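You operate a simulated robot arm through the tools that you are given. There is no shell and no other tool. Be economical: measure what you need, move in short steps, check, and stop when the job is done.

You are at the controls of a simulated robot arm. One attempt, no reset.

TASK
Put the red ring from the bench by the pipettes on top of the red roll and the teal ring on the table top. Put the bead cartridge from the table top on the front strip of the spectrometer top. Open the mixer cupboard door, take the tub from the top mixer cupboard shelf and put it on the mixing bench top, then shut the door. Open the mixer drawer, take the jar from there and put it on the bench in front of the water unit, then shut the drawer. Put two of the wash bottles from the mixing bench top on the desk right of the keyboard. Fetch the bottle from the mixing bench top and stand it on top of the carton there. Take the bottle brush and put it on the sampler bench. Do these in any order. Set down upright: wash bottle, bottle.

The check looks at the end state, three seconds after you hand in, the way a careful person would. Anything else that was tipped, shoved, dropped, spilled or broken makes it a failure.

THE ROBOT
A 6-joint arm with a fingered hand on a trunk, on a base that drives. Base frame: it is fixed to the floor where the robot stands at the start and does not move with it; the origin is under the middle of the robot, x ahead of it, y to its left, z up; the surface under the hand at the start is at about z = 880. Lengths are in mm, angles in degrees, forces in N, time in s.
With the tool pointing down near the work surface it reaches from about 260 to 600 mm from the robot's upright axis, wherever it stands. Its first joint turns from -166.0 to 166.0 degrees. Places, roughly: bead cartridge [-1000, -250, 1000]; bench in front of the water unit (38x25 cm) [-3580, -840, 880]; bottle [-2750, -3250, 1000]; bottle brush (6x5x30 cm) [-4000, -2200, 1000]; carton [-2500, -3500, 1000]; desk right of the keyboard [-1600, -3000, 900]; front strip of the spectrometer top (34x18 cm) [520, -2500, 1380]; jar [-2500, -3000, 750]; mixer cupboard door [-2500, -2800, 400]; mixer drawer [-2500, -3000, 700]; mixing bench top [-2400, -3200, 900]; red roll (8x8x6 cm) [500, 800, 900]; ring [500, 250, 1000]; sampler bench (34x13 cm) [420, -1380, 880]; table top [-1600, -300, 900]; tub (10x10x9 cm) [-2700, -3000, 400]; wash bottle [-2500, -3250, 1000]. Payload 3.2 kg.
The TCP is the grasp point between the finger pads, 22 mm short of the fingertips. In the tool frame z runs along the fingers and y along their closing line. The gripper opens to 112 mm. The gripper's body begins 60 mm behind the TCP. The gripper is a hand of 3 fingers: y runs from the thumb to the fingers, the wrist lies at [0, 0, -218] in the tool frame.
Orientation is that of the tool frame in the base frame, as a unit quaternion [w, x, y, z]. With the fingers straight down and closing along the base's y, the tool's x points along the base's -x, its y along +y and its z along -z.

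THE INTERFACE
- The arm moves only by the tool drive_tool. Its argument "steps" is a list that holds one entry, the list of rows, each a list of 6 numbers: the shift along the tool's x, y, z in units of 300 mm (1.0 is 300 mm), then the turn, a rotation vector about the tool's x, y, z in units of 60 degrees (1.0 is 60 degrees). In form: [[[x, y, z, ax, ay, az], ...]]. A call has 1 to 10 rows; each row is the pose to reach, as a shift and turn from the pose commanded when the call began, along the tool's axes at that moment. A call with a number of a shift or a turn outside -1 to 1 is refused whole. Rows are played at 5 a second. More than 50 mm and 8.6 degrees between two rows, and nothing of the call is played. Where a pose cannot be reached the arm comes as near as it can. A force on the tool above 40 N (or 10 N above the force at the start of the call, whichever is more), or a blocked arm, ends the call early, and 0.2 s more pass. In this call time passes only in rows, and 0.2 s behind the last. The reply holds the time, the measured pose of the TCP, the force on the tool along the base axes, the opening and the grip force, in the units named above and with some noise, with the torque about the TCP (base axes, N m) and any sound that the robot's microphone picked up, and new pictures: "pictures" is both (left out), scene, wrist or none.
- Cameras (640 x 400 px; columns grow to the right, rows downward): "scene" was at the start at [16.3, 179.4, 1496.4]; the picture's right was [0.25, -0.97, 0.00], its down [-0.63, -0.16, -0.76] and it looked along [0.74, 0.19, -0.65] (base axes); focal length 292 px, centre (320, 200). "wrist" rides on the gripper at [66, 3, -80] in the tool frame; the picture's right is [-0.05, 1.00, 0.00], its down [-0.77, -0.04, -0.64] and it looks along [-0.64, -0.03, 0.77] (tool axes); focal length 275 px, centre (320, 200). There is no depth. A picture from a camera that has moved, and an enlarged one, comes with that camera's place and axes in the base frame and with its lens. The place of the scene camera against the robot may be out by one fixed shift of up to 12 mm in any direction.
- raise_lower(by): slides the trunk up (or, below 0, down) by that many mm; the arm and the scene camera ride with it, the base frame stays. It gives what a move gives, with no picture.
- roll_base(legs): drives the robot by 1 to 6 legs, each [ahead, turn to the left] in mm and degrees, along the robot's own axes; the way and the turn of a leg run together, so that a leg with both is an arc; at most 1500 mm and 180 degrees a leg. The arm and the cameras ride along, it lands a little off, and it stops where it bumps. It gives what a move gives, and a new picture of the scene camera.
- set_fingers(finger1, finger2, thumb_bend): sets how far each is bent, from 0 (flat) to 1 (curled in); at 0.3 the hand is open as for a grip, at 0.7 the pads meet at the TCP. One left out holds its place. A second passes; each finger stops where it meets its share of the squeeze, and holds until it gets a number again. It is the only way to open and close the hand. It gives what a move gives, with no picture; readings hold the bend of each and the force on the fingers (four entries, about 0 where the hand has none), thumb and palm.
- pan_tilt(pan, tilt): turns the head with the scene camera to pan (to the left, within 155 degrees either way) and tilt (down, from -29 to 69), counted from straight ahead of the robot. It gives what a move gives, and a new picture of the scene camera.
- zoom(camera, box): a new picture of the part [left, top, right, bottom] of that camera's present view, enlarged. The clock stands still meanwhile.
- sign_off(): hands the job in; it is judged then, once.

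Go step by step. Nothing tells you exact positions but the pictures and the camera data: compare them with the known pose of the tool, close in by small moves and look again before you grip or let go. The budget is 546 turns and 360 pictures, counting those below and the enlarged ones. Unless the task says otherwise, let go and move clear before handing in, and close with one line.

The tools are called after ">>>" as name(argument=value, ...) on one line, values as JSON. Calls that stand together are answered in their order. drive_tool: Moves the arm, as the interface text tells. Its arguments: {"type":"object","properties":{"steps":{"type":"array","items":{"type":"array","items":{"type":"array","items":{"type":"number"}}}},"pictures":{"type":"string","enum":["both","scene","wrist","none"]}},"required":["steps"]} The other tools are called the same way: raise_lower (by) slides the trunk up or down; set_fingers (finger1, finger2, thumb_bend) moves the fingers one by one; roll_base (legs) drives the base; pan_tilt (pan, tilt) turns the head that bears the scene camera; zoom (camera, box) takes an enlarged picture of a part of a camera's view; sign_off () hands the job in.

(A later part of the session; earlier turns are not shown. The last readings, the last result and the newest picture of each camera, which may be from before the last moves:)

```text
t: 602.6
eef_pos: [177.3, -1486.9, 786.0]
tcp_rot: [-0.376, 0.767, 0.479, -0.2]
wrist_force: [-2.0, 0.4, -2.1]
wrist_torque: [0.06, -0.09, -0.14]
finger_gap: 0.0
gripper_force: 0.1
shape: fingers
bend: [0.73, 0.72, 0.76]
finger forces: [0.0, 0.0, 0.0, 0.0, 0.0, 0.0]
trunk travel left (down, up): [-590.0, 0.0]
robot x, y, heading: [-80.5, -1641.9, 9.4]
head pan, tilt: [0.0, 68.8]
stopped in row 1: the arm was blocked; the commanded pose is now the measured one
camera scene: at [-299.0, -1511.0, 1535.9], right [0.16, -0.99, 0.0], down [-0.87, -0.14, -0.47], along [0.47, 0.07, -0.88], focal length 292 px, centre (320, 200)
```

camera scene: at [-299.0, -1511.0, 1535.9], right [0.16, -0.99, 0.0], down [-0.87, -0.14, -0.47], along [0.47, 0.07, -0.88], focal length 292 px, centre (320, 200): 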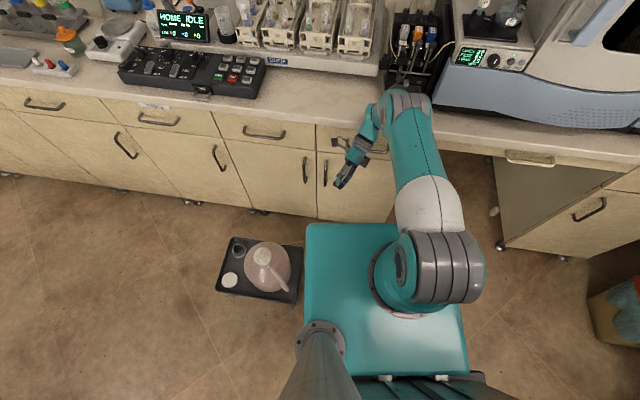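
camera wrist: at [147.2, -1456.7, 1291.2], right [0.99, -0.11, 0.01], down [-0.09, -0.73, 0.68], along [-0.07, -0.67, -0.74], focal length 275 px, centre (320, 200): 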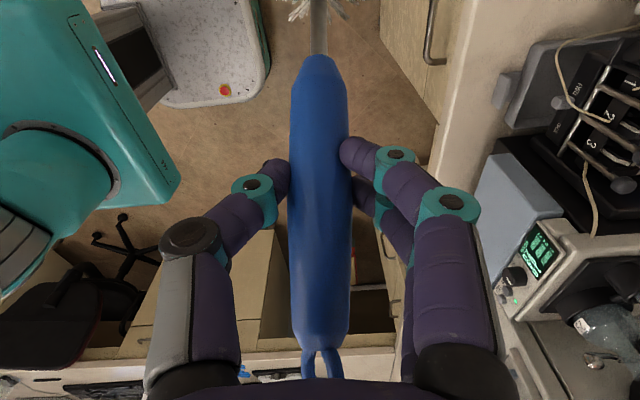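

Let me let it settle for a second and read the state.

>>> set_fingers(finger1=0.6, finger2=0.6, thumb_bend=0.6)

>>> pan_tilt(pan=-20, tilt=60)

>>> zoom(camera="scene", box=[120, 0, 520, 250])

```text
t: 603.0
eef_pos: [122.3, -1508.5, 758.4]
tcp_rot: [-0.369, 0.754, 0.464, -0.282]
wrist_force: [-4.2, -1.6, -3.5]
wrist_torque: [0.11, 0.03, -0.17]
finger_gap: 27.0
gripper_force: 0.1
shape: fingers
bend: [0.6, 0.6, 0.6]
finger forces: [0.1, 0.0, 0.0, 0.1, 0.1, 0.0]
trunk travel left (down, up): [-590.0, 0.0]
robot x, y, heading: [-89.3, -1642.4, 9.6]
head pan, tilt: [0.0, 68.8]
stopped: the arm was blocked; the commanded pose is now the measured one
```

```text
t: 603.8
eef_pos: [126.1, -1506.6, 752.5]
tcp_rot: [-0.37, 0.754, 0.46, -0.288]
wrist_force: [0.5, 0.3, 1.2]
wrist_torque: [-0.02, 0.0, 0.01]
finger_gap: 27.2
gripper_force: 0.1
shape: fingers
bend: [0.6, 0.6, 0.6]
finger forces: [0.1, 0.2, 0.0, 0.1, 0.0, 0.0]
trunk travel left (down, up): [-590.0, 0.0]
robot x, y, heading: [-82.0, -1636.8, 10.6]
head pan, tilt: [-20.0, 60.0]
camera scene: at [-313.9, -1531.8, 1542.6], right [-0.17, -0.99, -0.04], down [-0.78, 0.16, -0.6], along [0.6, -0.07, -0.8], focal length 292 px, centre (320, 200)
```

scene: 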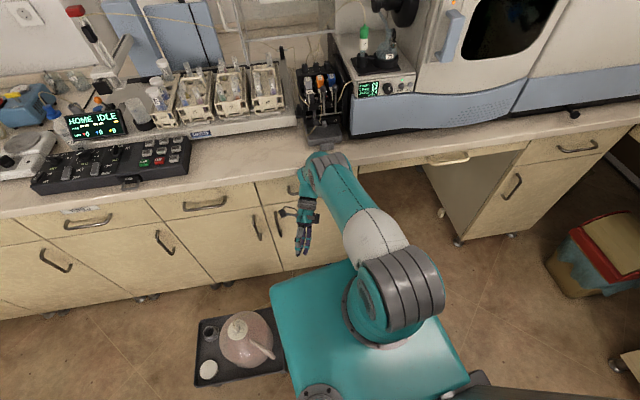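

```text
1.60 times, centred on (320, 125) of scene
camera zoom: at [-313.9, -1531.8, 1542.6], right [-0.17, -0.99, -0.04], down [-0.78, 0.16, -0.6], along [0.6, -0.07, -0.8], focal length 468 px, centre (320, 320)
```

zoom: 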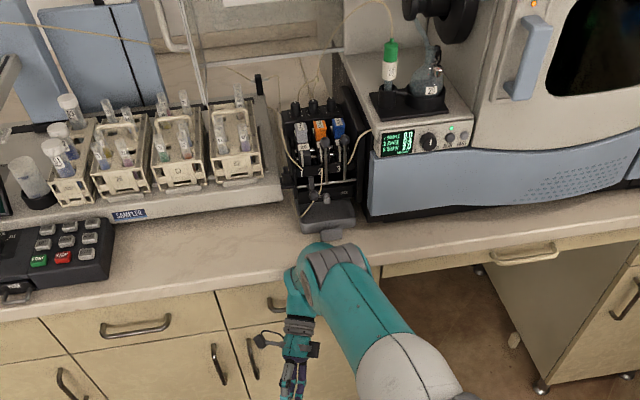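

It is static now, with my wrist joint resting on the bench edge. Trying to lift the wrist straight up in small steps.

>>> drive_tool(steps=[[[-0.005, -0.041, -0.028, 0, 0, 0], [-0.009, -0.082, -0.056, 0, 0, 0], [-0.014, -0.123, -0.084, 0, 0, 0], [-0.019, -0.165, -0.112, 0, 0, 0], [-0.023, -0.206, -0.14, 0, 0, 0], [-0.028, -0.247, -0.168, 0, 0, 0]]], pictures="none")

```text
t: 604.1
eef_pos: [106.5, -1530.6, 721.6]
tcp_rot: [-0.38, 0.711, 0.475, -0.354]
wrist_force: [-0.1, 1.6, -6.0]
wrist_torque: [0.04, 0.53, 0.11]
finger_gap: 27.0
gripper_force: 0.0
shape: fingers
bend: [0.6, 0.6, 0.6]
finger forces: [0.0, 0.0, 0.0, 0.0, 0.0, 0.0]
trunk travel left (down, up): [-590.0, 0.0]
robot x, y, heading: [-88.0, -1636.8, 10.4]
head pan, tilt: [-20.0, 60.0]
stopped in row 1: the arm was blocked; the commanded pose is now the measured one
```

>>> roll_base(legs=[[-150, 0]])

```text
t: 604.9
eef_pos: [84.5, -1556.5, 707.8]
tcp_rot: [-0.375, 0.644, 0.542, -0.388]
wrist_force: [-0.7, 0.4, 1.2]
wrist_torque: [0.0, 0.04, 0.01]
finger_gap: 27.0
gripper_force: 0.0
shape: fingers
bend: [0.6, 0.6, 0.6]
finger forces: [0.0, 0.0, 0.0, 0.0, 0.0, 0.0]
trunk travel left (down, up): [-590.0, 0.0]
robot x, y, heading: [-91.7, -1639.1, 9.9]
head pan, tilt: [-20.0, 60.0]
stopped in leg 1: the robot was blocked; the commanded pose is now the measured one
camera scene: at [-300.0, -1537.6, 1544.5], right [-0.17, -0.98, -0.04], down [-0.79, 0.16, -0.59], along [0.59, -0.07, -0.8], focal length 292 px, centre (320, 200)
```

scene: 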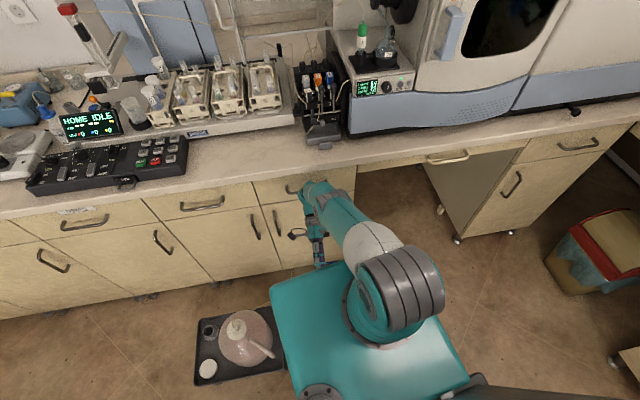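

My wrist now rests on the drawer handle, propping the robot up. Retracting the hand toward the robot, in larger steps.

>>> drive_tool(steps=[[[-0.02, -0.1, 0.1, 0, 0, 0], [-0.04, -0.2, 0.2, 0, 0, 0], [-0.06, -0.3, 0.3, 0, 0, 0], [-0.078, -0.398, 0.4, 0, 0, 0]]], pictures="none")

>>> drive_tool(steps=[[[-0.02, -0.1, 0.1, 0, 0, 0], [-0.04, -0.2, 0.2, 0, 0, 0], [-0.06, -0.3, 0.3, 0, 0, 0]]], pictures="scene")

```text
t: 605.2
eef_pos: [63.8, -1569.3, 688.3]
tcp_rot: [-0.387, 0.59, 0.565, -0.428]
wrist_force: [4.5, -0.2, -7.9]
wrist_torque: [-0.05, 0.66, 0.01]
finger_gap: 27.0
gripper_force: 0.1
shape: fingers
bend: [0.6, 0.6, 0.6]
finger forces: [0.0, 0.1, 0.0, 0.0, 0.0, 0.0]
trunk travel left (down, up): [-590.0, 0.0]
robot x, y, heading: [-93.4, -1640.2, 10.3]
head pan, tilt: [-20.0, 60.0]
stopped in row 1: the arm was blocked; the commanded pose is now the measured one
```

```text
t: 605.6
eef_pos: [89.9, -1576.9, 655.4]
tcp_rot: [-0.43, 0.518, 0.545, -0.499]
wrist_force: [0.3, 2.3, -0.2]
wrist_torque: [-0.09, 0.0, 0.21]
finger_gap: 27.0
gripper_force: 0.1
shape: fingers
bend: [0.6, 0.6, 0.6]
finger forces: [0.1, 0.0, 0.0, 0.1, 0.1, 0.0]
trunk travel left (down, up): [-590.0, 0.0]
robot x, y, heading: [-93.3, -1636.4, 10.2]
head pan, tilt: [-20.0, 60.0]
stopped in row 1: the arm was blocked; the commanded pose is now the measured one
camera scene: at [-119.3, -1501.2, 1534.6], right [-0.17, -0.99, 0.0], down [-0.85, 0.14, -0.5], along [0.5, -0.09, -0.86], focal length 292 px, centre (320, 200)
```

scene: 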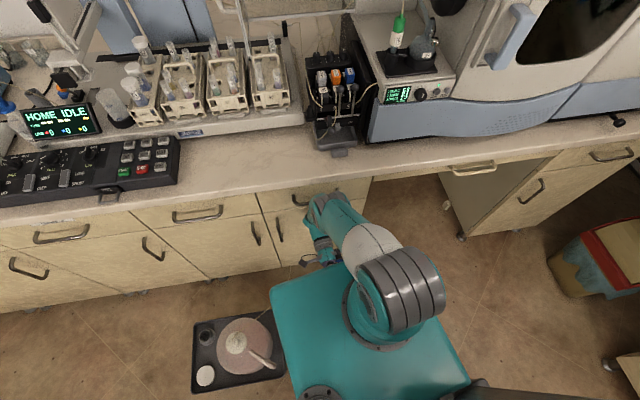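

The robot is upright again. Backing straight away from the bench.

>>> roll_base(legs=[[-120, 0]])

```text
t: 606.8
eef_pos: [-60.1, -1594.5, 652.1]
tcp_rot: [-0.442, 0.536, 0.519, -0.498]
wrist_force: [1.0, 0.6, -0.3]
wrist_torque: [-0.02, 0.01, 0.01]
finger_gap: 27.0
gripper_force: 0.1
shape: fingers
bend: [0.6, 0.6, 0.6]
finger forces: [0.0, 0.1, 0.0, 0.1, 0.1, 0.0]
trunk travel left (down, up): [-590.0, 0.0]
robot x, y, heading: [-210.4, -1656.7, 10.0]
head pan, tilt: [-20.0, 60.0]
camera scene: at [-238.7, -1525.9, 1535.4], right [-0.17, -0.99, 0.0], down [-0.85, 0.15, -0.5], along [0.49, -0.09, -0.87], focal length 292 px, centre (320, 200)
```

scene: 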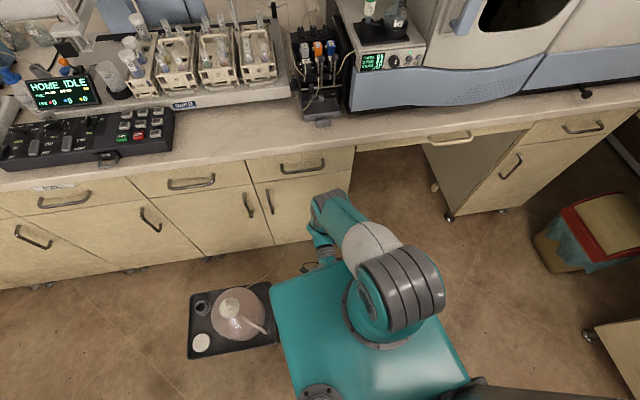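

Free. Backing further to look for the brush on the floor.

>>> roll_base(legs=[[-300, 0]])

>>> pan_tilt(pan=0, tilt=45)

```text
t: 608.8
eef_pos: [-349.2, -1646.7, 651.0]
tcp_rot: [-0.443, 0.536, 0.517, -0.498]
wrist_force: [-0.2, 0.3, -0.1]
wrist_torque: [0.0, 0.04, -0.01]
finger_gap: 27.3
gripper_force: 0.1
shape: fingers
bend: [0.6, 0.6, 0.6]
finger forces: [0.0, 0.0, 0.0, 0.1, 0.0, 0.1]
trunk travel left (down, up): [-590.0, 0.0]
robot x, y, heading: [-499.5, -1710.9, 10.1]
head pan, tilt: [-20.0, 60.0]
camera scene: at [-529.9, -1577.7, 1535.4], right [-0.17, -0.98, 0.0], down [-0.85, 0.15, -0.5], along [0.49, -0.09, -0.87], focal length 292 px, centre (320, 200)
```

scene: 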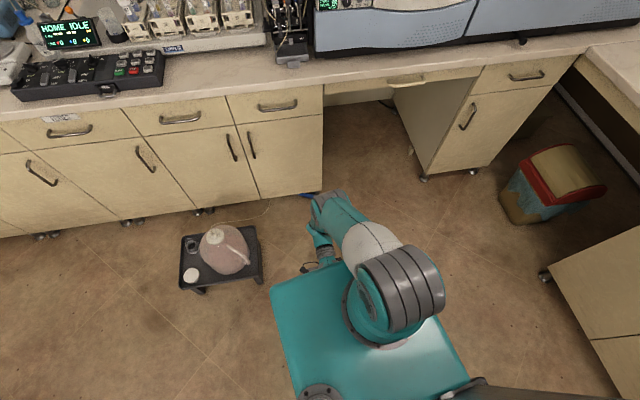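

```text
t: 609.7
eef_pos: [-349.5, -1647.4, 651.0]
tcp_rot: [-0.443, 0.537, 0.517, -0.498]
wrist_force: [-0.1, 0.3, 0.8]
wrist_torque: [0.04, 0.04, 0.01]
finger_gap: 27.1
gripper_force: 0.1
shape: fingers
bend: [0.6, 0.6, 0.6]
finger forces: [0.0, 0.0, 0.1, 0.0, 0.1, 0.1]
trunk travel left (down, up): [-590.0, 0.0]
robot x, y, heading: [-498.6, -1711.2, 10.1]
head pan, tilt: [0.0, 45.0]
camera scene: at [-514.9, -1551.9, 1554.8], right [0.17, -0.98, 0.0], down [-0.7, -0.12, -0.71], along [0.7, 0.12, -0.71], focal length 292 px, centre (320, 200)
```

scene: 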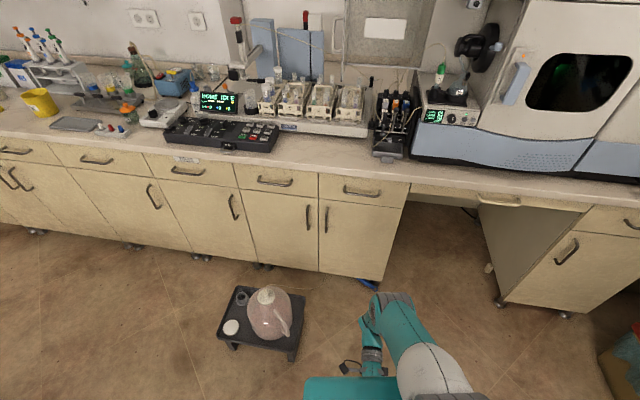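

I see a blue bit at the cabinet's corner foot. Zooming.

>>> zoom(camera="scene", box=[310, 250, 430, 325])

```text
5.33 times, centred on (370, 288) of scene
camera zoom: at [-514.9, -1551.9, 1554.8], right [0.17, -0.98, 0.0], down [-0.7, -0.12, -0.71], along [0.7, 0.12, -0.71], focal length 1559 px, centre (53, -267)
```

zoom: 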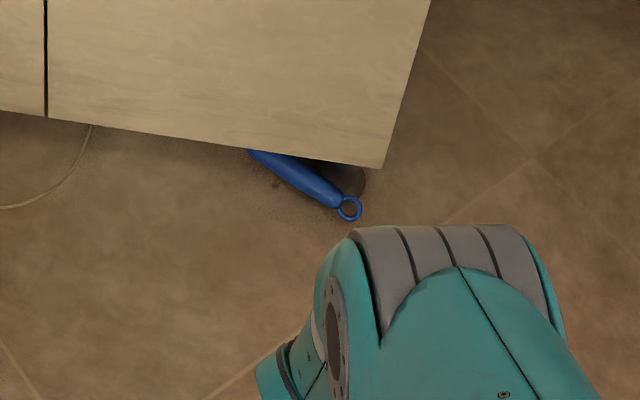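

The brush lies on the floor under the cabinet's right corner, loop end out at about (351,−1722). First I must untangle the arm: rotating the hand back toward the normal pose while rising.

>>> drive_tool(steps=[[[0.003, -0.087, -0.08, -0.074, -0.078, -0.093], [0.006, -0.174, -0.16, -0.148, -0.157, -0.187], [0.009, -0.26, -0.24, -0.22, -0.235, -0.28], [0.011, -0.35, -0.32, -0.295, -0.314, -0.375], [0.014, -0.435, -0.4, -0.37, -0.392, -0.468], [0.017, -0.52, -0.49, -0.443, -0.47, -0.562], [0.02, -0.61, -0.567, -0.517, -0.549, -0.656]]], pictures="none")

```text
refused: row 4 steps farther than a row can; nothing moved
```

>>> drive_tool(steps=[[[0.003, -0.087, -0.08, -0.07, -0.075, -0.09], [0.006, -0.174, -0.16, -0.14, -0.15, -0.18], [0.009, -0.26, -0.24, -0.21, -0.225, -0.27], [0.011, -0.347, -0.32, -0.28, -0.3, -0.36], [0.014, -0.434, -0.4, -0.35, -0.375, -0.45], [0.017, -0.52, -0.48, -0.42, -0.45, -0.54], [0.02, -0.607, -0.56, -0.49, -0.525, -0.63]]], pictures="none")

```text
t: 611.3
eef_pos: [-204.9, -1620.2, 850.9]
tcp_rot: [-0.277, 0.284, 0.864, -0.311]
wrist_force: [-0.4, -0.2, 0.3]
wrist_torque: [-0.03, 0.02, -0.03]
finger_gap: 27.2
gripper_force: 0.1
shape: fingers
bend: [0.6, 0.6, 0.6]
finger forces: [0.1, 0.0, 0.1, 0.0, 0.0, 0.0]
trunk travel left (down, up): [-590.0, 0.0]
robot x, y, heading: [-502.0, -1708.7, 9.9]
head pan, tilt: [0.0, 45.0]
```

>>> drive_tool(steps=[[[-0.008, -0.017, -0.06, -0.072, -0.076, -0.09], [-0.016, -0.034, -0.12, -0.144, -0.152, -0.18], [-0.025, -0.05, -0.19, -0.216, -0.229, -0.27], [-0.033, -0.07, -0.25, -0.288, -0.305, -0.361], [-0.041, -0.086, -0.31, -0.36, -0.381, -0.451], [-0.05, -0.1, -0.37, -0.432, -0.457, -0.541], [-0.058, -0.12, -0.43, -0.504, -0.534, -0.632], [-0.066, -0.137, -0.497, -0.576, -0.61, -0.722]]], pictures="none")

```text
t: 613.1
eef_pos: [-106.4, -1603.9, 971.3]
tcp_rot: [-0.001, -0.087, 0.996, -0.001]
wrist_force: [-0.7, -0.4, 0.7]
wrist_torque: [0.02, -0.01, 0.02]
finger_gap: 26.9
gripper_force: 0.1
shape: fingers
bend: [0.6, 0.6, 0.6]
finger forces: [0.1, 0.1, 0.0, 0.0, 0.0, 0.1]
trunk travel left (down, up): [-590.0, 0.0]
robot x, y, heading: [-496.1, -1709.3, 9.8]
head pan, tilt: [0.0, 45.0]
```

The arm is back to its normal vertical pose. Driving to line up with the brush handle from the right-front (heading 40°).

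>>> roll_base(legs=[[0, -74.4], [652, 0], [0, 104.6]])

>>> raise_lower(by=-400)

>>> raise_lower(by=-185)

>>> drive_tool(steps=[[[-0.05, 0, 0, 0, -0.12, 0], [-0.12, 0, 0.03, 0, -0.24, 0], [-0.2, 0, 0.06, 0, -0.36, 0], [-0.29, 0, 0.1, 0, -0.48, 0], [-0.39, 0, 0.15, 0, -0.6, 0], [-0.49, 0, 0.22, 0, -0.7, 0], [-0.6, 0, 0.29, 0, -0.75, 0]]], pictures="wrist")

```text
t: 624.4
eef_pos: [60.9, -2017.9, 970.3]
tcp_rot: [-0.001, -0.338, 0.941, -0.001]
wrist_force: [0.8, 0.2, 0.1]
wrist_torque: [0.02, 0.0, -0.01]
finger_gap: 26.9
gripper_force: 0.0
shape: fingers
bend: [0.6, 0.6, 0.6]
finger forces: [0.0, 0.0, 0.1, 0.1, 0.1, 0.0]
trunk travel left (down, up): [-590.0, 0.0]
robot x, y, heading: [-232.4, -2304.9, 39.7]
head pan, tilt: [0.0, 45.0]
camera scene: at [-325.1, -2172.8, 1554.9], right [0.64, -0.77, 0.0], down [-0.54, -0.45, -0.71], along [0.54, 0.45, -0.71], focal length 292 px, centre (320, 200)
```

scene: 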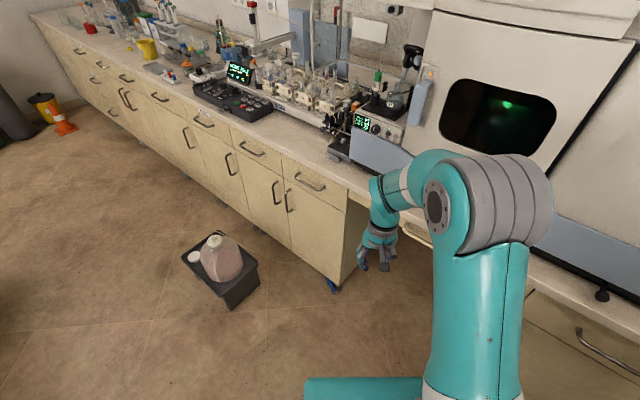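

```text
t: 628.2
eef_pos: [60.3, -2016.8, 570.3]
tcp_rot: [-0.002, -0.337, 0.941, -0.001]
wrist_force: [-0.2, 0.5, -0.5]
wrist_torque: [0.0, 0.0, 0.01]
finger_gap: 26.9
gripper_force: 0.0
shape: fingers
bend: [0.6, 0.6, 0.6]
finger forces: [0.0, 0.0, 0.1, 0.0, 0.0, 0.0]
trunk travel left (down, up): [-190.0, 400.0]
robot x, y, heading: [-226.4, -2309.6, 39.7]
head pan, tilt: [0.0, 45.0]
```

```text
t: 630.2
eef_pos: [60.1, -2017.9, 386.8]
tcp_rot: [-0.002, -0.338, 0.941, -0.001]
wrist_force: [0.5, -0.9, 0.7]
wrist_torque: [-0.01, 0.01, 0.05]
finger_gap: 27.0
gripper_force: 0.0
shape: fingers
bend: [0.6, 0.6, 0.6]
finger forces: [0.0, 0.0, 0.1, 0.0, 0.1, 0.0]
trunk travel left (down, up): [-5.0, 585.0]
robot x, y, heading: [-231.9, -2306.5, 39.9]
head pan, tilt: [0.0, 45.0]
```

```text
t: 631.8
eef_pos: [196.2, -1881.9, 306.7]
tcp_rot: [0.358, -0.31, 0.873, 0.119]
wrist_force: [-0.6, -0.9, 0.1]
wrist_torque: [0.0, -0.01, -0.02]
finger_gap: 27.3
gripper_force: 0.1
shape: fingers
bend: [0.6, 0.6, 0.6]
finger forces: [0.1, 0.0, 0.0, 0.0, 0.0, 0.0]
out of reach, approached as far as the arm can: row 4, 5, 6, 7
trunk travel left (down, up): [-5.0, 585.0]
robot x, y, heading: [-227.3, -2306.9, 39.8]
head pan, tilt: [0.0, 45.0]
camera wrist: at [113.7, -1943.4, 319.4], right [-0.6, 0.8, 0.02], down [0.1, 0.05, 0.99], along [0.79, 0.6, -0.11], focal length 275 px, centre (320, 200)
```

wrist: 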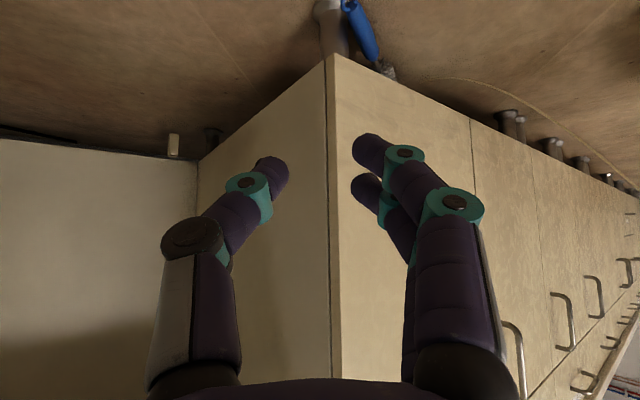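

The brush is clearly visible beyond the corner foot; the cabinet bottom is ~148 mm up, enough for the hand. Lowering toward the floor in front of it.

>>> drive_tool(steps=[[[0.065, 0, 0.1, 0, 0, 0], [0.13, 0, 0.2, 0, 0, 0], [0.195, 0, 0.3, 0, 0, 0], [0.26, 0, 0.4, 0, 0, 0], [0.325, 0, 0.5, 0, 0, 0], [0.38, 0, 0.6, 0, 0, 0]]], pictures="wrist")

```text
t: 633.2
eef_pos: [232.5, -1841.6, 97.5]
tcp_rot: [0.359, -0.312, 0.871, 0.126]
wrist_force: [-0.3, 0.2, -0.2]
wrist_torque: [0.03, 0.01, -0.02]
finger_gap: 27.3
gripper_force: 0.1
shape: fingers
bend: [0.6, 0.6, 0.6]
finger forces: [0.0, 0.1, 0.0, 0.1, 0.0, 0.0]
out of reach, approached as far as the arm can: row 1, 2, 3, 4, 5, 6
trunk travel left (down, up): [-5.0, 585.0]
robot x, y, heading: [-230.9, -2304.9, 39.8]
head pan, tilt: [0.0, 45.0]
camera wrist: at [150.7, -1904.3, 108.7], right [-0.61, 0.8, 0.03], down [0.1, 0.04, 0.99], along [0.79, 0.6, -0.1], focal length 275 px, centre (320, 200)
```

wrist: 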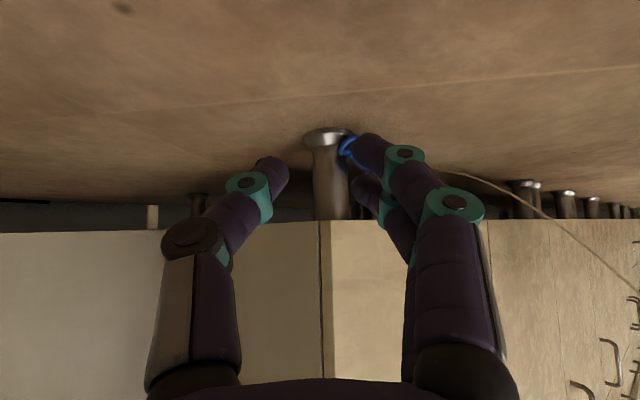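

The cabinet foot stands right beside the loop, so I'll approach from a slightly different heading (30°), further along the handle. Raising the hand and repositioning.

>>> drive_tool(steps=[[[-0.08, 0, -0.08, 0, 0, 0], [-0.17, 0, -0.17, 0, 0, 0], [-0.26, 0, -0.26, 0, 0, 0], [-0.35, 0, -0.35, 0, 0, 0]]], pictures="none")

>>> roll_base(legs=[[-100, 0], [0, 43], [284, 0], [0, -53]])

>>> zoom(camera="wrist", box=[0, 0, 640, 400])

```text
t: 634.2
eef_pos: [234.0, -1842.1, 245.6]
tcp_rot: [0.359, -0.313, 0.87, 0.128]
wrist_force: [-0.1, -0.2, -0.2]
wrist_torque: [-0.02, -0.03, 0.04]
finger_gap: 27.0
gripper_force: 0.1
shape: fingers
bend: [0.6, 0.6, 0.6]
finger forces: [0.0, 0.0, 0.0, 0.0, 0.0, 0.0]
trunk travel left (down, up): [-5.0, 585.0]
robot x, y, heading: [-228.7, -2308.4, 39.8]
head pan, tilt: [0.0, 45.0]
```

```text
t: 641.3
eef_pos: [249.3, -1696.9, 244.9]
tcp_rot: [0.368, -0.249, 0.89, 0.102]
wrist_force: [0.4, -0.1, 0.3]
wrist_torque: [0.0, 0.02, -0.02]
finger_gap: 27.1
gripper_force: 0.0
shape: fingers
bend: [0.6, 0.6, 0.6]
finger forces: [0.0, 0.0, 0.1, 0.0, 0.0, 0.0]
trunk travel left (down, up): [-5.0, 585.0]
robot x, y, heading: [-277.7, -2090.4, 31.7]
head pan, tilt: [0.0, 45.0]
camera scene: at [-350.8, -1944.9, 969.9], right [0.52, -0.85, 0.0], down [-0.6, -0.37, -0.71], along [0.6, 0.37, -0.71], focal length 292 px, centre (320, 200)
```

scene: 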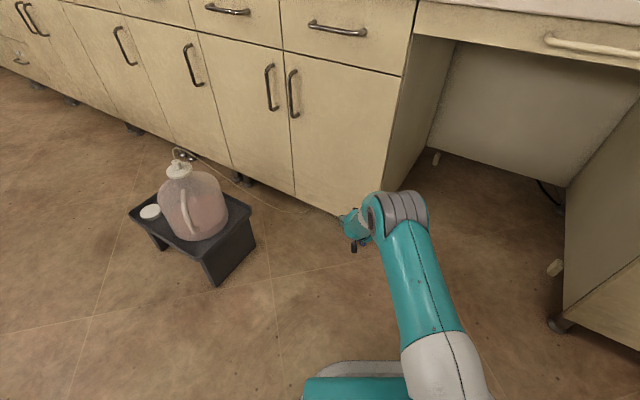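

```text
1.00 times, centred on (320, 200) of wrist (not enlarged: the box is as wide or as high as the picture)
camera zoom: at [158.5, -1746.7, 256.6], right [-0.49, 0.87, 0.03], down [0.1, 0.02, 0.99], along [0.87, 0.49, -0.1], focal length 275 px, centre (320, 200)
```

zoom: 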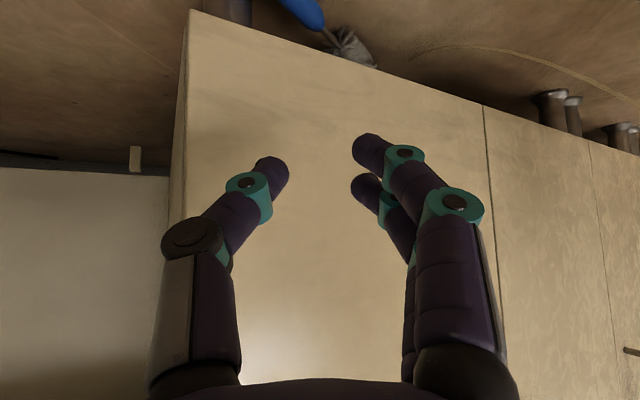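

Backing a bit, then lowering close to the floor for a low frontal view.

>>> roll_base(legs=[[-110, 0]])

>>> drive_tool(steps=[[[0.08, 0, 0.1, 0, 0, 0], [0.16, 0, 0.2, 0, 0, 0], [0.24, 0, 0.3, 0, 0, 0], [0.32, 0, 0.4, 0, 0, 0], [0.4, 0, 0.48, 0, 0, 0], [0.46, 0, 0.5, 0, 0, 0]]], pictures="wrist")

```text
t: 642.5
eef_pos: [154.7, -1752.8, 245.9]
tcp_rot: [0.368, -0.25, 0.89, 0.101]
wrist_force: [-0.2, 0.8, 0.4]
wrist_torque: [-0.05, -0.01, 0.05]
finger_gap: 27.3
gripper_force: 0.0
shape: fingers
bend: [0.6, 0.6, 0.6]
finger forces: [0.0, 0.1, 0.0, 0.0, 0.0, 0.0]
trunk travel left (down, up): [-5.0, 585.0]
robot x, y, heading: [-370.8, -2149.7, 31.5]
head pan, tilt: [0.0, 45.0]
camera scene: at [-445.5, -2003.1, 969.9], right [0.52, -0.85, 0.0], down [-0.6, -0.37, -0.71], along [0.6, 0.37, -0.71], focal length 292 px, centre (320, 200)
```

scene: 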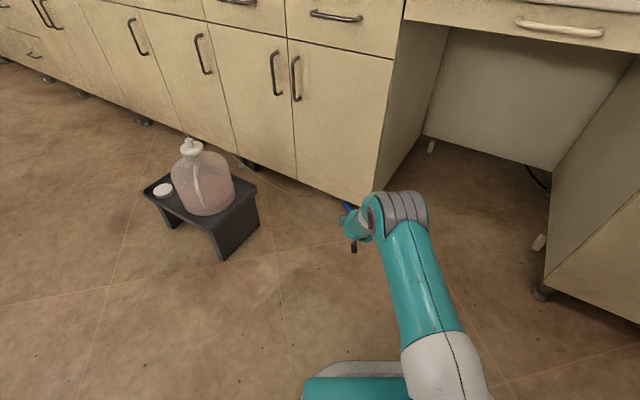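

```text
t: 643.9
eef_pos: [159.9, -1750.7, 41.9]
tcp_rot: [0.368, -0.25, 0.89, 0.102]
wrist_force: [-0.7, 0.3, -0.2]
wrist_torque: [-0.04, 0.01, 0.01]
finger_gap: 27.1
gripper_force: 0.0
shape: fingers
bend: [0.6, 0.6, 0.6]
finger forces: [0.1, 0.1, 0.1, 0.0, 0.0, 0.1]
trunk travel left (down, up): [-5.0, 585.0]
robot x, y, heading: [-372.3, -2151.9, 31.7]
head pan, tilt: [0.0, 45.0]
camera wrist: at [70.4, -1800.5, 53.2], right [-0.49, 0.87, 0.03], down [0.1, 0.02, 0.99], along [0.86, 0.49, -0.1], focal length 275 px, centre (320, 200)
```

wrist: 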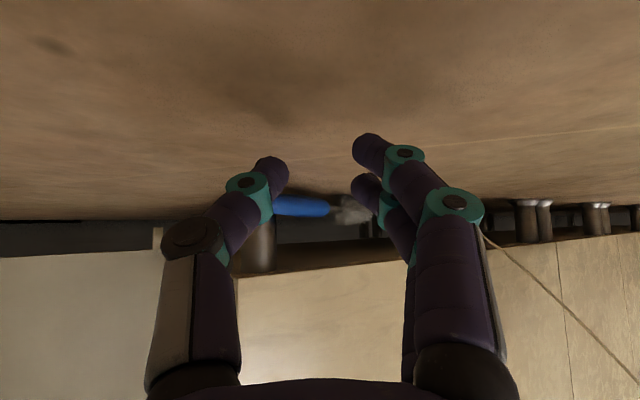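

Better triangulation: the cabinet front bottom edge is at x≈364, z≈103, and the handle lies just inside it around (393,−1632). Lowering to z≈26, shifting right 19 mm, opening to straddle, and advancing.

>>> set_fingers(finger1=0.5, finger2=0.5, thumb_bend=0.54)

>>> drive_tool(steps=[[[0.02, -0.03, 0.02, 0, 0, 0], [0.036, -0.055, 0.036, 0, 0, 0]]], pictures="none")

>>> roll_base(legs=[[175, 0]])

>>> zoom(camera="wrist", box=[120, 60, 520, 310])

```text
t: 644.9
eef_pos: [162.0, -1750.0, 42.1]
tcp_rot: [0.367, -0.251, 0.89, 0.102]
wrist_force: [-0.3, 1.2, -0.2]
wrist_torque: [-0.03, 0.02, -0.01]
finger_gap: 48.5
gripper_force: 0.0
shape: fingers
bend: [0.5, 0.5, 0.54]
finger forces: [0.0, 0.0, 0.0, 0.0, 0.1, 0.0]
trunk travel left (down, up): [-5.0, 585.0]
robot x, y, heading: [-372.4, -2145.9, 31.4]
head pan, tilt: [0.0, 45.0]
```

```text
t: 645.5
eef_pos: [168.0, -1765.2, 29.3]
tcp_rot: [0.367, -0.25, 0.89, 0.101]
wrist_force: [0.4, 0.8, 1.1]
wrist_torque: [0.06, 0.01, -0.02]
finger_gap: 49.3
gripper_force: 0.7
shape: fingers
bend: [0.5, 0.5, 0.54]
finger forces: [1.4, 0.0, 0.0, 0.0, 0.0, 0.0]
out of reach, approached as far as the arm can: row 1, 2
trunk travel left (down, up): [-5.0, 585.0]
robot x, y, heading: [-371.7, -2151.6, 31.5]
head pan, tilt: [0.0, 45.0]
```

```text
t: 647.0
eef_pos: [317.0, -1671.9, 29.2]
tcp_rot: [0.368, -0.25, 0.89, 0.102]
wrist_force: [1.8, 0.9, 2.7]
wrist_torque: [0.15, -0.02, -0.07]
finger_gap: 49.8
gripper_force: 1.6
shape: fingers
bend: [0.5, 0.5, 0.54]
finger forces: [2.8, 0.0, 0.0, 0.0, 0.3, 0.0]
trunk travel left (down, up): [-5.0, 585.0]
robot x, y, heading: [-220.5, -2058.5, 31.7]
head pan, tilt: [0.0, 45.0]
camera scene: at [-294.5, -1910.0, 969.9], right [0.53, -0.85, 0.0], down [-0.6, -0.37, -0.71], along [0.6, 0.37, -0.71], focal length 292 px, centre (320, 200)
```

scene: 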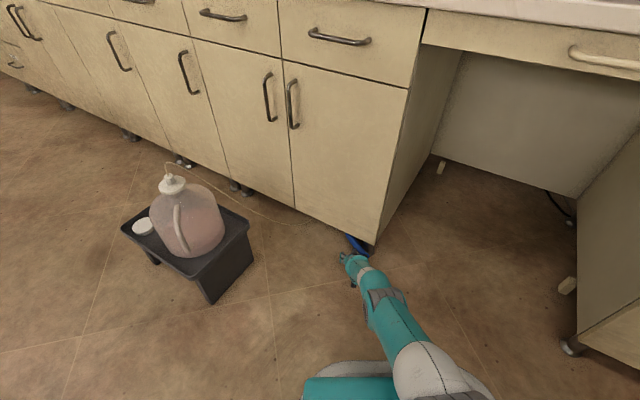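

```text
1.60 times, centred on (320, 185) of wrist
camera zoom: at [227.2, -1721.9, 40.2], right [-0.49, 0.87, 0.03], down [0.1, 0.02, 0.99], along [0.86, 0.49, -0.1], focal length 440 px, centre (320, 224)
```

zoom: 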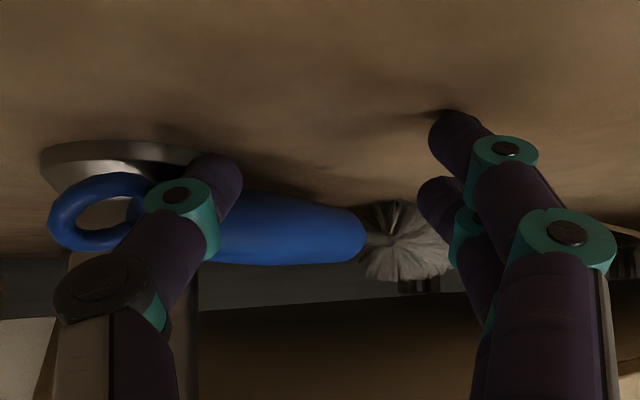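

Very clear: the handle lies across my approach, with the loop in front of the foot. I'll roll it out: close the fingers, press lightly on top of the handle's middle, and drag back.

>>> drive_tool(steps=[[[-0.035, 0, -0.035, 0, 0, 0], [-0.08, 0, -0.08, 0, 0, 0]]], pictures="none")

>>> set_fingers(finger1=0.68, finger2=0.68, thumb_bend=0.68)

>>> roll_base(legs=[[26, -1.8]])

>>> zoom(camera="wrist", box=[120, 60, 520, 310])

```text
t: 647.6
eef_pos: [317.9, -1671.2, 63.5]
tcp_rot: [0.366, -0.25, 0.891, 0.1]
wrist_force: [0.1, -0.8, -0.2]
wrist_torque: [-0.01, 0.02, 0.01]
finger_gap: 49.4
gripper_force: 0.5
shape: fingers
bend: [0.5, 0.5, 0.54]
finger forces: [0.0, 0.1, 0.0, 0.0, 0.3, 0.0]
out of reach, approached as far as the arm can: row 1
trunk travel left (down, up): [-5.0, 585.0]
robot x, y, heading: [-220.1, -2053.8, 31.6]
head pan, tilt: [0.0, 45.0]
```

```text
t: 648.6
eef_pos: [318.9, -1672.0, 63.0]
tcp_rot: [0.367, -0.249, 0.89, 0.101]
wrist_force: [1.0, -1.5, -0.1]
wrist_torque: [0.02, 0.02, 0.01]
finger_gap: 7.4
gripper_force: 0.0
shape: fingers
bend: [0.68, 0.68, 0.68]
finger forces: [0.1, 0.0, 0.0, 0.0, 0.0, 0.0]
trunk travel left (down, up): [-5.0, 585.0]
robot x, y, heading: [-219.7, -2051.9, 31.8]
head pan, tilt: [0.0, 45.0]
```

```text
t: 649.5
eef_pos: [351.7, -1675.7, 64.2]
tcp_rot: [0.368, -0.236, 0.894, 0.095]
wrist_force: [0.7, -0.6, -0.1]
wrist_torque: [-0.01, -0.02, -0.01]
finger_gap: 7.4
gripper_force: 0.1
shape: fingers
bend: [0.68, 0.68, 0.68]
finger forces: [0.0, 0.1, 0.0, 0.0, 0.0, 0.0]
trunk travel left (down, up): [-5.0, 585.0]
robot x, y, heading: [-195.8, -2042.6, 30.0]
head pan, tilt: [0.0, 45.0]
camera scene: at [-267.0, -1894.2, 969.9], right [0.5, -0.87, 0.0], down [-0.61, -0.35, -0.71], along [0.61, 0.35, -0.71], focal length 292 px, centre (320, 200)
```

scene: 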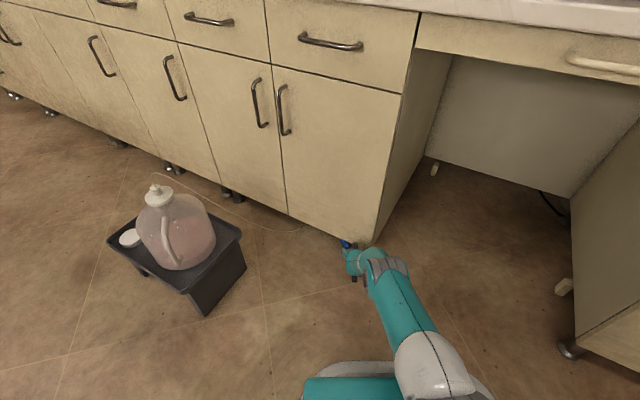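

```text
1.60 times, centred on (320, 185) of wrist
camera zoom: at [260.4, -1721.9, 74.8], right [-0.46, 0.89, 0.03], down [0.1, 0.02, 0.99], along [0.88, 0.46, -0.1], focal length 440 px, centre (320, 224)
```

zoom: 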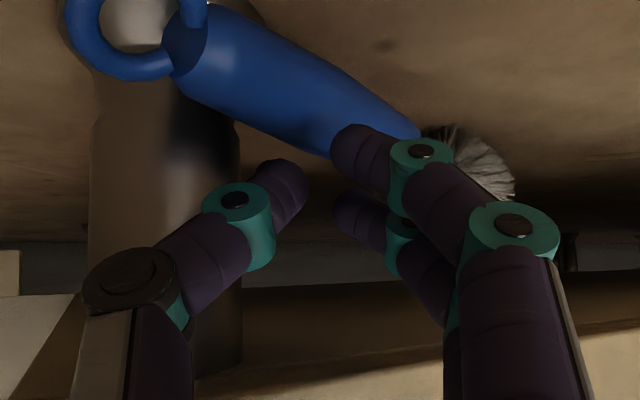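

The fingertips are right above the handle. Lowering gently until light contact.

>>> drive_tool(steps=[[[0.012, 0, 0.012, 0, 0, 0], [0.024, 0, 0.024, 0, 0, 0], [0.034, 0, 0.034, 0, 0, 0], [0.042, 0, 0.042, 0, 0, 0], [0.05, 0, 0.05, 0, 0, 0], [0.058, 0, 0.058, 0, 0, 0], [0.066, 0, 0.066, 0, 0, 0]]], pictures="none")

```text
t: 651.0
eef_pos: [358.4, -1673.7, 43.8]
tcp_rot: [0.378, -0.232, 0.891, 0.097]
wrist_force: [-0.9, -4.7, 20.4]
wrist_torque: [-0.15, -0.33, -0.13]
finger_gap: 6.5
gripper_force: 11.2
shape: fingers
bend: [0.68, 0.68, 0.71]
finger forces: [0.0, 0.0, 0.0, 0.0, 22.3, 0.1]
trunk travel left (down, up): [-5.0, 585.0]
robot x, y, heading: [-196.4, -2044.0, 29.8]
head pan, tilt: [0.0, 45.0]
stopped in row 7: the force on the tool passed its limit at 46 N (the readings are from after the stop); the commanded pose is now the measured one
```

Contact on the handle. Dragging back 90 mm.

>>> roll_base(legs=[[-90, 0]])

>>> zoom(camera="wrist", box=[0, 0, 640, 400])

```text
t: 652.1
eef_pos: [278.6, -1718.6, 39.6]
tcp_rot: [0.373, -0.234, 0.893, 0.096]
wrist_force: [-0.5, -0.4, -0.3]
wrist_torque: [0.02, -0.02, 0.0]
finger_gap: 6.9
gripper_force: 0.1
shape: fingers
bend: [0.68, 0.68, 0.68]
finger forces: [0.0, 0.0, 0.0, 0.0, 0.0, 0.1]
trunk travel left (down, up): [-5.0, 585.0]
robot x, y, heading: [-276.0, -2085.4, 29.8]
head pan, tilt: [0.0, 45.0]
camera scene: at [-344.9, -1939.0, 969.9], right [0.5, -0.87, 0.0], down [-0.61, -0.35, -0.71], along [0.61, 0.35, -0.71], focal length 292 px, centre (320, 200)
```

scene: 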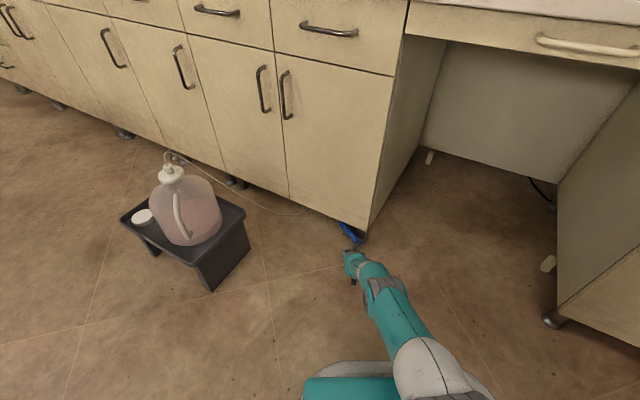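

```text
1.00 times, centred on (320, 200) of wrist (not enlarged: the box is as wide or as high as the picture)
camera zoom: at [185.4, -1765.6, 50.5], right [-0.46, 0.89, 0.03], down [0.09, 0.02, 1.0], along [0.88, 0.46, -0.09], focal length 275 px, centre (320, 200)
```

zoom: 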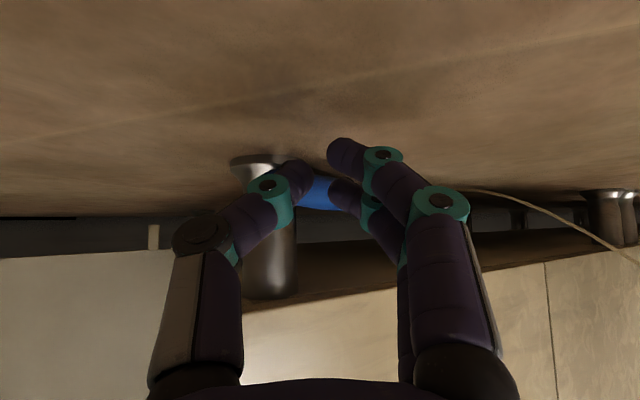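

>>> zoom(camera="scene", box=[290, 190, 410, 265])

```text
5.33 times, centred on (350, 228) of scene
camera zoom: at [-344.9, -1939.0, 969.9], right [0.5, -0.87, 0.0], down [-0.61, -0.35, -0.71], along [0.61, 0.35, -0.71], focal length 1559 px, centre (160, 53)
```

zoom: 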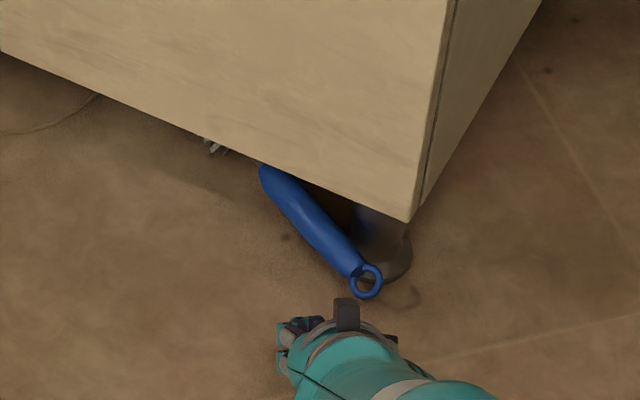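

The handle hasn't come out much. I'll hook it instead: pass the closed fingertips over the handle, slide down behind it along the finger axis, and pull.

>>> drive_tool(steps=[[[-0.015, 0, -0.015, 0, 0, 0]]], pictures="none")

>>> roll_base(legs=[[118, 0.8]])

>>> zoom(camera="wrist", box=[120, 60, 520, 310])

```text
t: 652.5
eef_pos: [277.7, -1717.6, 47.1]
tcp_rot: [0.374, -0.234, 0.892, 0.096]
wrist_force: [-0.7, 0.5, -0.9]
wrist_torque: [-0.02, -0.01, 0.0]
finger_gap: 6.8
gripper_force: 0.0
shape: fingers
bend: [0.68, 0.68, 0.68]
finger forces: [0.0, 0.0, 0.0, 0.0, 0.0, 0.0]
trunk travel left (down, up): [-5.0, 585.0]
robot x, y, heading: [-276.7, -2087.1, 30.1]
head pan, tilt: [0.0, 45.0]
```

```text
t: 653.8
eef_pos: [372.2, -1651.1, 46.0]
tcp_rot: [0.37, -0.242, 0.891, 0.098]
wrist_force: [-30.4, 24.0, -3.0]
wrist_torque: [-0.26, -0.44, -0.98]
finger_gap: 0.3
gripper_force: 19.6
shape: fingers
bend: [0.67, 0.67, 0.68]
finger forces: [0.0, 0.1, 0.0, 0.0, 38.6, 0.0]
trunk travel left (down, up): [-5.0, 585.0]
robot x, y, heading: [-171.6, -2029.0, 31.1]
head pan, tilt: [0.0, 45.0]
camera scene: at [-247.3, -1881.7, 969.9], right [0.52, -0.86, 0.0], down [-0.61, -0.37, -0.71], along [0.61, 0.36, -0.71], focal length 292 px, centre (320, 200)
```

scene: 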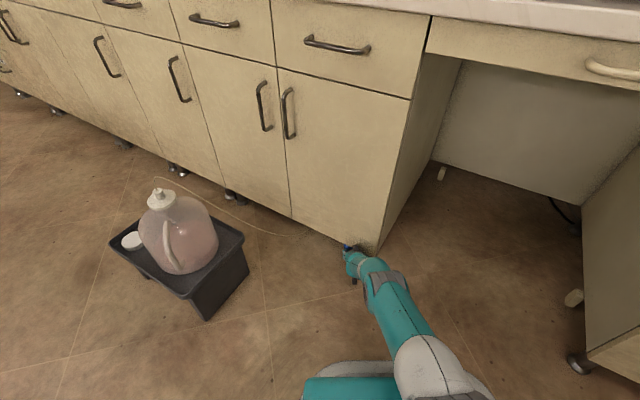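

```text
1.60 times, centred on (320, 185) of wrist
camera zoom: at [279.6, -1699.5, 55.9], right [-0.48, 0.88, 0.03], down [0.1, 0.02, 0.99], along [0.87, 0.48, -0.1], focal length 440 px, centre (320, 224)
```

zoom: 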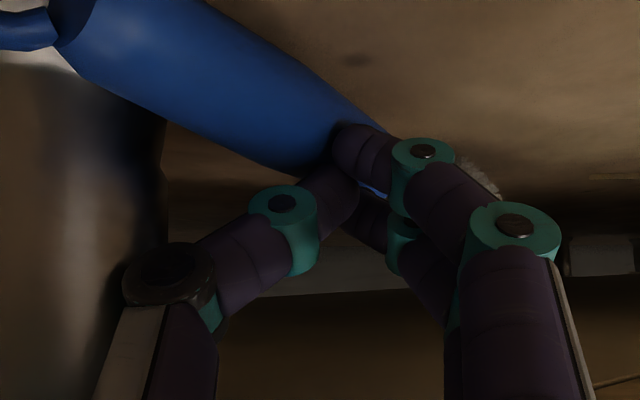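

The thumb is pushing the handle's side. I'll back 12 mm, rise 12 mm, open the hand so the handle's inner end falls between thumb and fingers, and look.

>>> roll_base(legs=[[-14, 0]])

>>> drive_tool(steps=[[[-0.03, 0, -0.03, 0, 0, 0]]], pictures="none")

>>> set_fingers(finger1=0.58, finger2=0.58, thumb_bend=0.52)

>>> zoom(camera="wrist", box=[120, 60, 520, 310])

```text
t: 654.5
eef_pos: [359.6, -1658.4, 46.3]
tcp_rot: [0.371, -0.242, 0.891, 0.098]
wrist_force: [-1.4, -4.0, 8.9]
wrist_torque: [-0.1, -0.1, -0.08]
finger_gap: 7.0
gripper_force: 4.8
shape: fingers
bend: [0.68, 0.68, 0.69]
finger forces: [0.0, 0.1, 0.1, 0.0, 9.7, 0.0]
trunk travel left (down, up): [-5.0, 585.0]
robot x, y, heading: [-185.2, -2031.1, 30.9]
head pan, tilt: [0.0, 45.0]
camera scene: at [-260.1, -1889.2, 970.1], right [0.51, -0.86, 0.0], down [-0.61, -0.36, -0.71], along [0.61, 0.36, -0.71], focal length 292 px, centre (320, 200)
```

scene: 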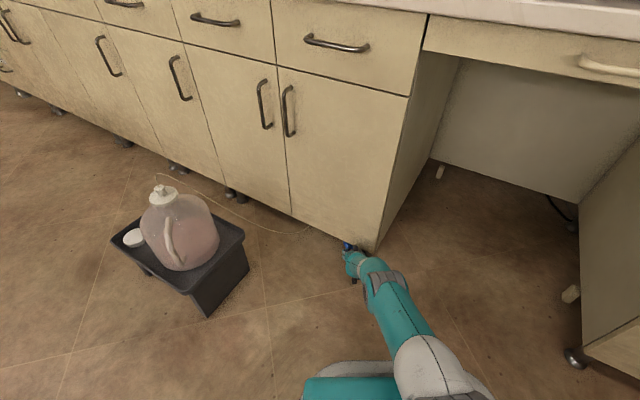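

```text
t: 654.9
eef_pos: [358.5, -1657.2, 59.6]
tcp_rot: [0.372, -0.242, 0.891, 0.099]
wrist_force: [0.2, -0.4, 0.9]
wrist_torque: [-0.01, 0.01, 0.0]
finger_gap: 7.3
gripper_force: 0.0
shape: fingers
bend: [0.68, 0.68, 0.68]
finger forces: [0.1, 0.0, 0.0, 0.0, 0.0, 0.1]
trunk travel left (down, up): [-5.0, 585.0]
robot x, y, heading: [-185.8, -2035.2, 30.9]
head pan, tilt: [0.0, 45.0]
```

```text
t: 655.9
eef_pos: [358.4, -1657.3, 59.2]
tcp_rot: [0.371, -0.242, 0.891, 0.098]
wrist_force: [-17.7, 9.5, 4.3]
wrist_torque: [-0.21, -0.14, -0.44]
finger_gap: 30.9
gripper_force: 10.1
shape: fingers
bend: [0.57, 0.57, 0.55]
finger forces: [0.1, 0.0, 0.1, 0.0, 19.7, 0.0]
trunk travel left (down, up): [-5.0, 585.0]
robot x, y, heading: [-187.6, -2038.8, 31.1]
head pan, tilt: [0.0, 45.0]
```

```text
1.60 times, centred on (320, 185) of wrist
camera zoom: at [267.3, -1706.3, 69.5], right [-0.48, 0.88, 0.03], down [0.1, 0.02, 1.0], along [0.87, 0.48, -0.09], focal length 440 px, centre (320, 224)
```

zoom: 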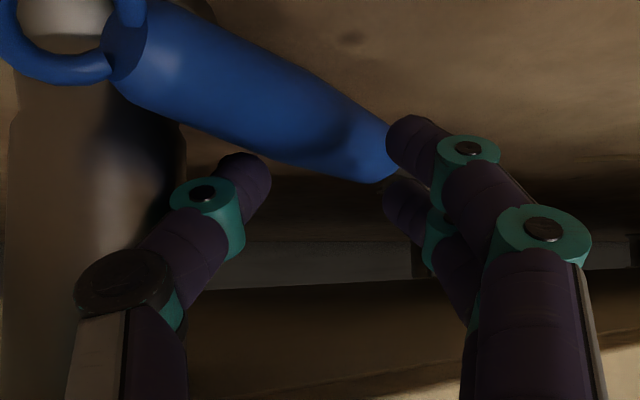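

The thumb tip is above and slightly beyond the handle's top. Lowering it onto the far side and pulling back to roll the handle outward.

>>> drive_tool(steps=[[[0.015, 0, 0.015, 0, 0, 0], [0.03, 0, 0.03, 0, 0, 0], [0.042, 0, 0.042, 0, 0, 0], [0.052, 0, 0.052, 0, 0, 0], [0.062, 0, 0.062, 0, 0, 0]]], pictures="none")

>>> roll_base(legs=[[-70, 0]])

>>> zoom(camera="scene", box=[290, 190, 410, 265])

```text
t: 656.8
eef_pos: [359.5, -1654.4, 44.2]
tcp_rot: [0.374, -0.244, 0.889, 0.101]
wrist_force: [-20.1, 3.3, 16.0]
wrist_torque: [-0.35, -0.48, -0.62]
finger_gap: 33.8
gripper_force: 18.5
shape: fingers
bend: [0.57, 0.57, 0.56]
finger forces: [0.0, 0.0, 0.1, 0.0, 37.1, 0.1]
trunk travel left (down, up): [-5.0, 585.0]
robot x, y, heading: [-188.0, -2036.0, 31.0]
head pan, tilt: [0.0, 45.0]
stopped in row 4: the force on the tool passed its limit at 45 N (the readings are from after the stop); the commanded pose is now the measured one
```

```text
t: 657.8
eef_pos: [300.2, -1691.6, 42.7]
tcp_rot: [0.373, -0.242, 0.89, 0.099]
wrist_force: [-0.2, 0.0, 0.7]
wrist_torque: [0.0, 0.0, -0.01]
finger_gap: 42.0
gripper_force: 0.1
shape: fingers
bend: [0.57, 0.57, 0.52]
finger forces: [0.1, 0.0, 0.0, 0.0, 0.1, 0.0]
trunk travel left (down, up): [-5.0, 585.0]
robot x, y, heading: [-247.6, -2070.4, 30.9]
head pan, tilt: [0.0, 45.0]
camera scene: at [-319.9, -1924.9, 969.9], right [0.51, -0.86, 0.0], down [-0.61, -0.36, -0.71], along [0.61, 0.36, -0.71], focal length 292 px, centre (320, 200)
```

scene: 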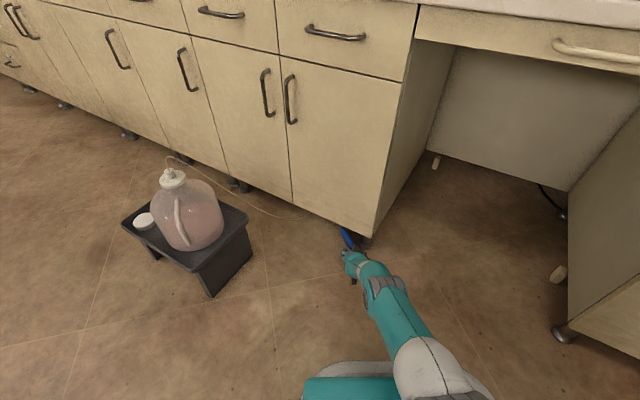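

```text
5.33 times, centred on (350, 228) of scene
camera zoom: at [-319.9, -1924.9, 969.9], right [0.51, -0.86, 0.0], down [-0.61, -0.36, -0.71], along [0.61, 0.36, -0.71], focal length 1559 px, centre (160, 53)
```

zoom: 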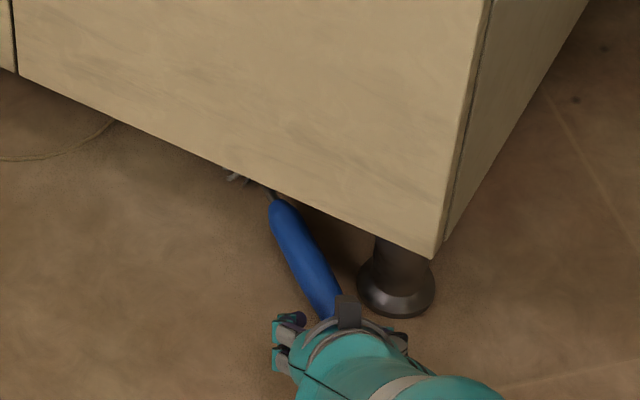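

It worked: the handle rolled clear of the foot and now points nearly along my approach. Checking with the wrist camera.

>>> zoom(camera="wrist", box=[120, 60, 520, 310])

```text
1.60 times, centred on (320, 185) of wrist
camera zoom: at [208.5, -1741.5, 52.3], right [-0.48, 0.88, 0.03], down [0.09, 0.02, 1.0], along [0.87, 0.48, -0.09], focal length 440 px, centre (320, 224)
```

zoom: 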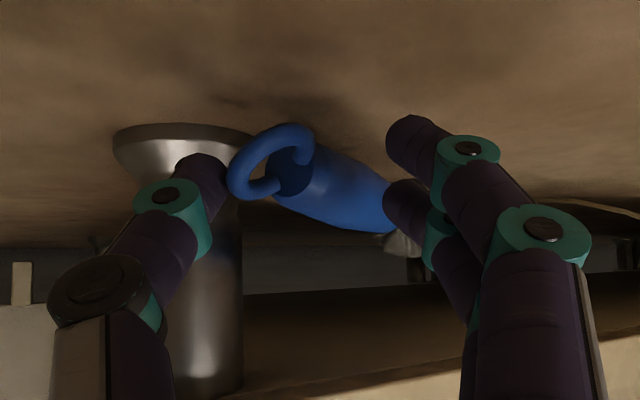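

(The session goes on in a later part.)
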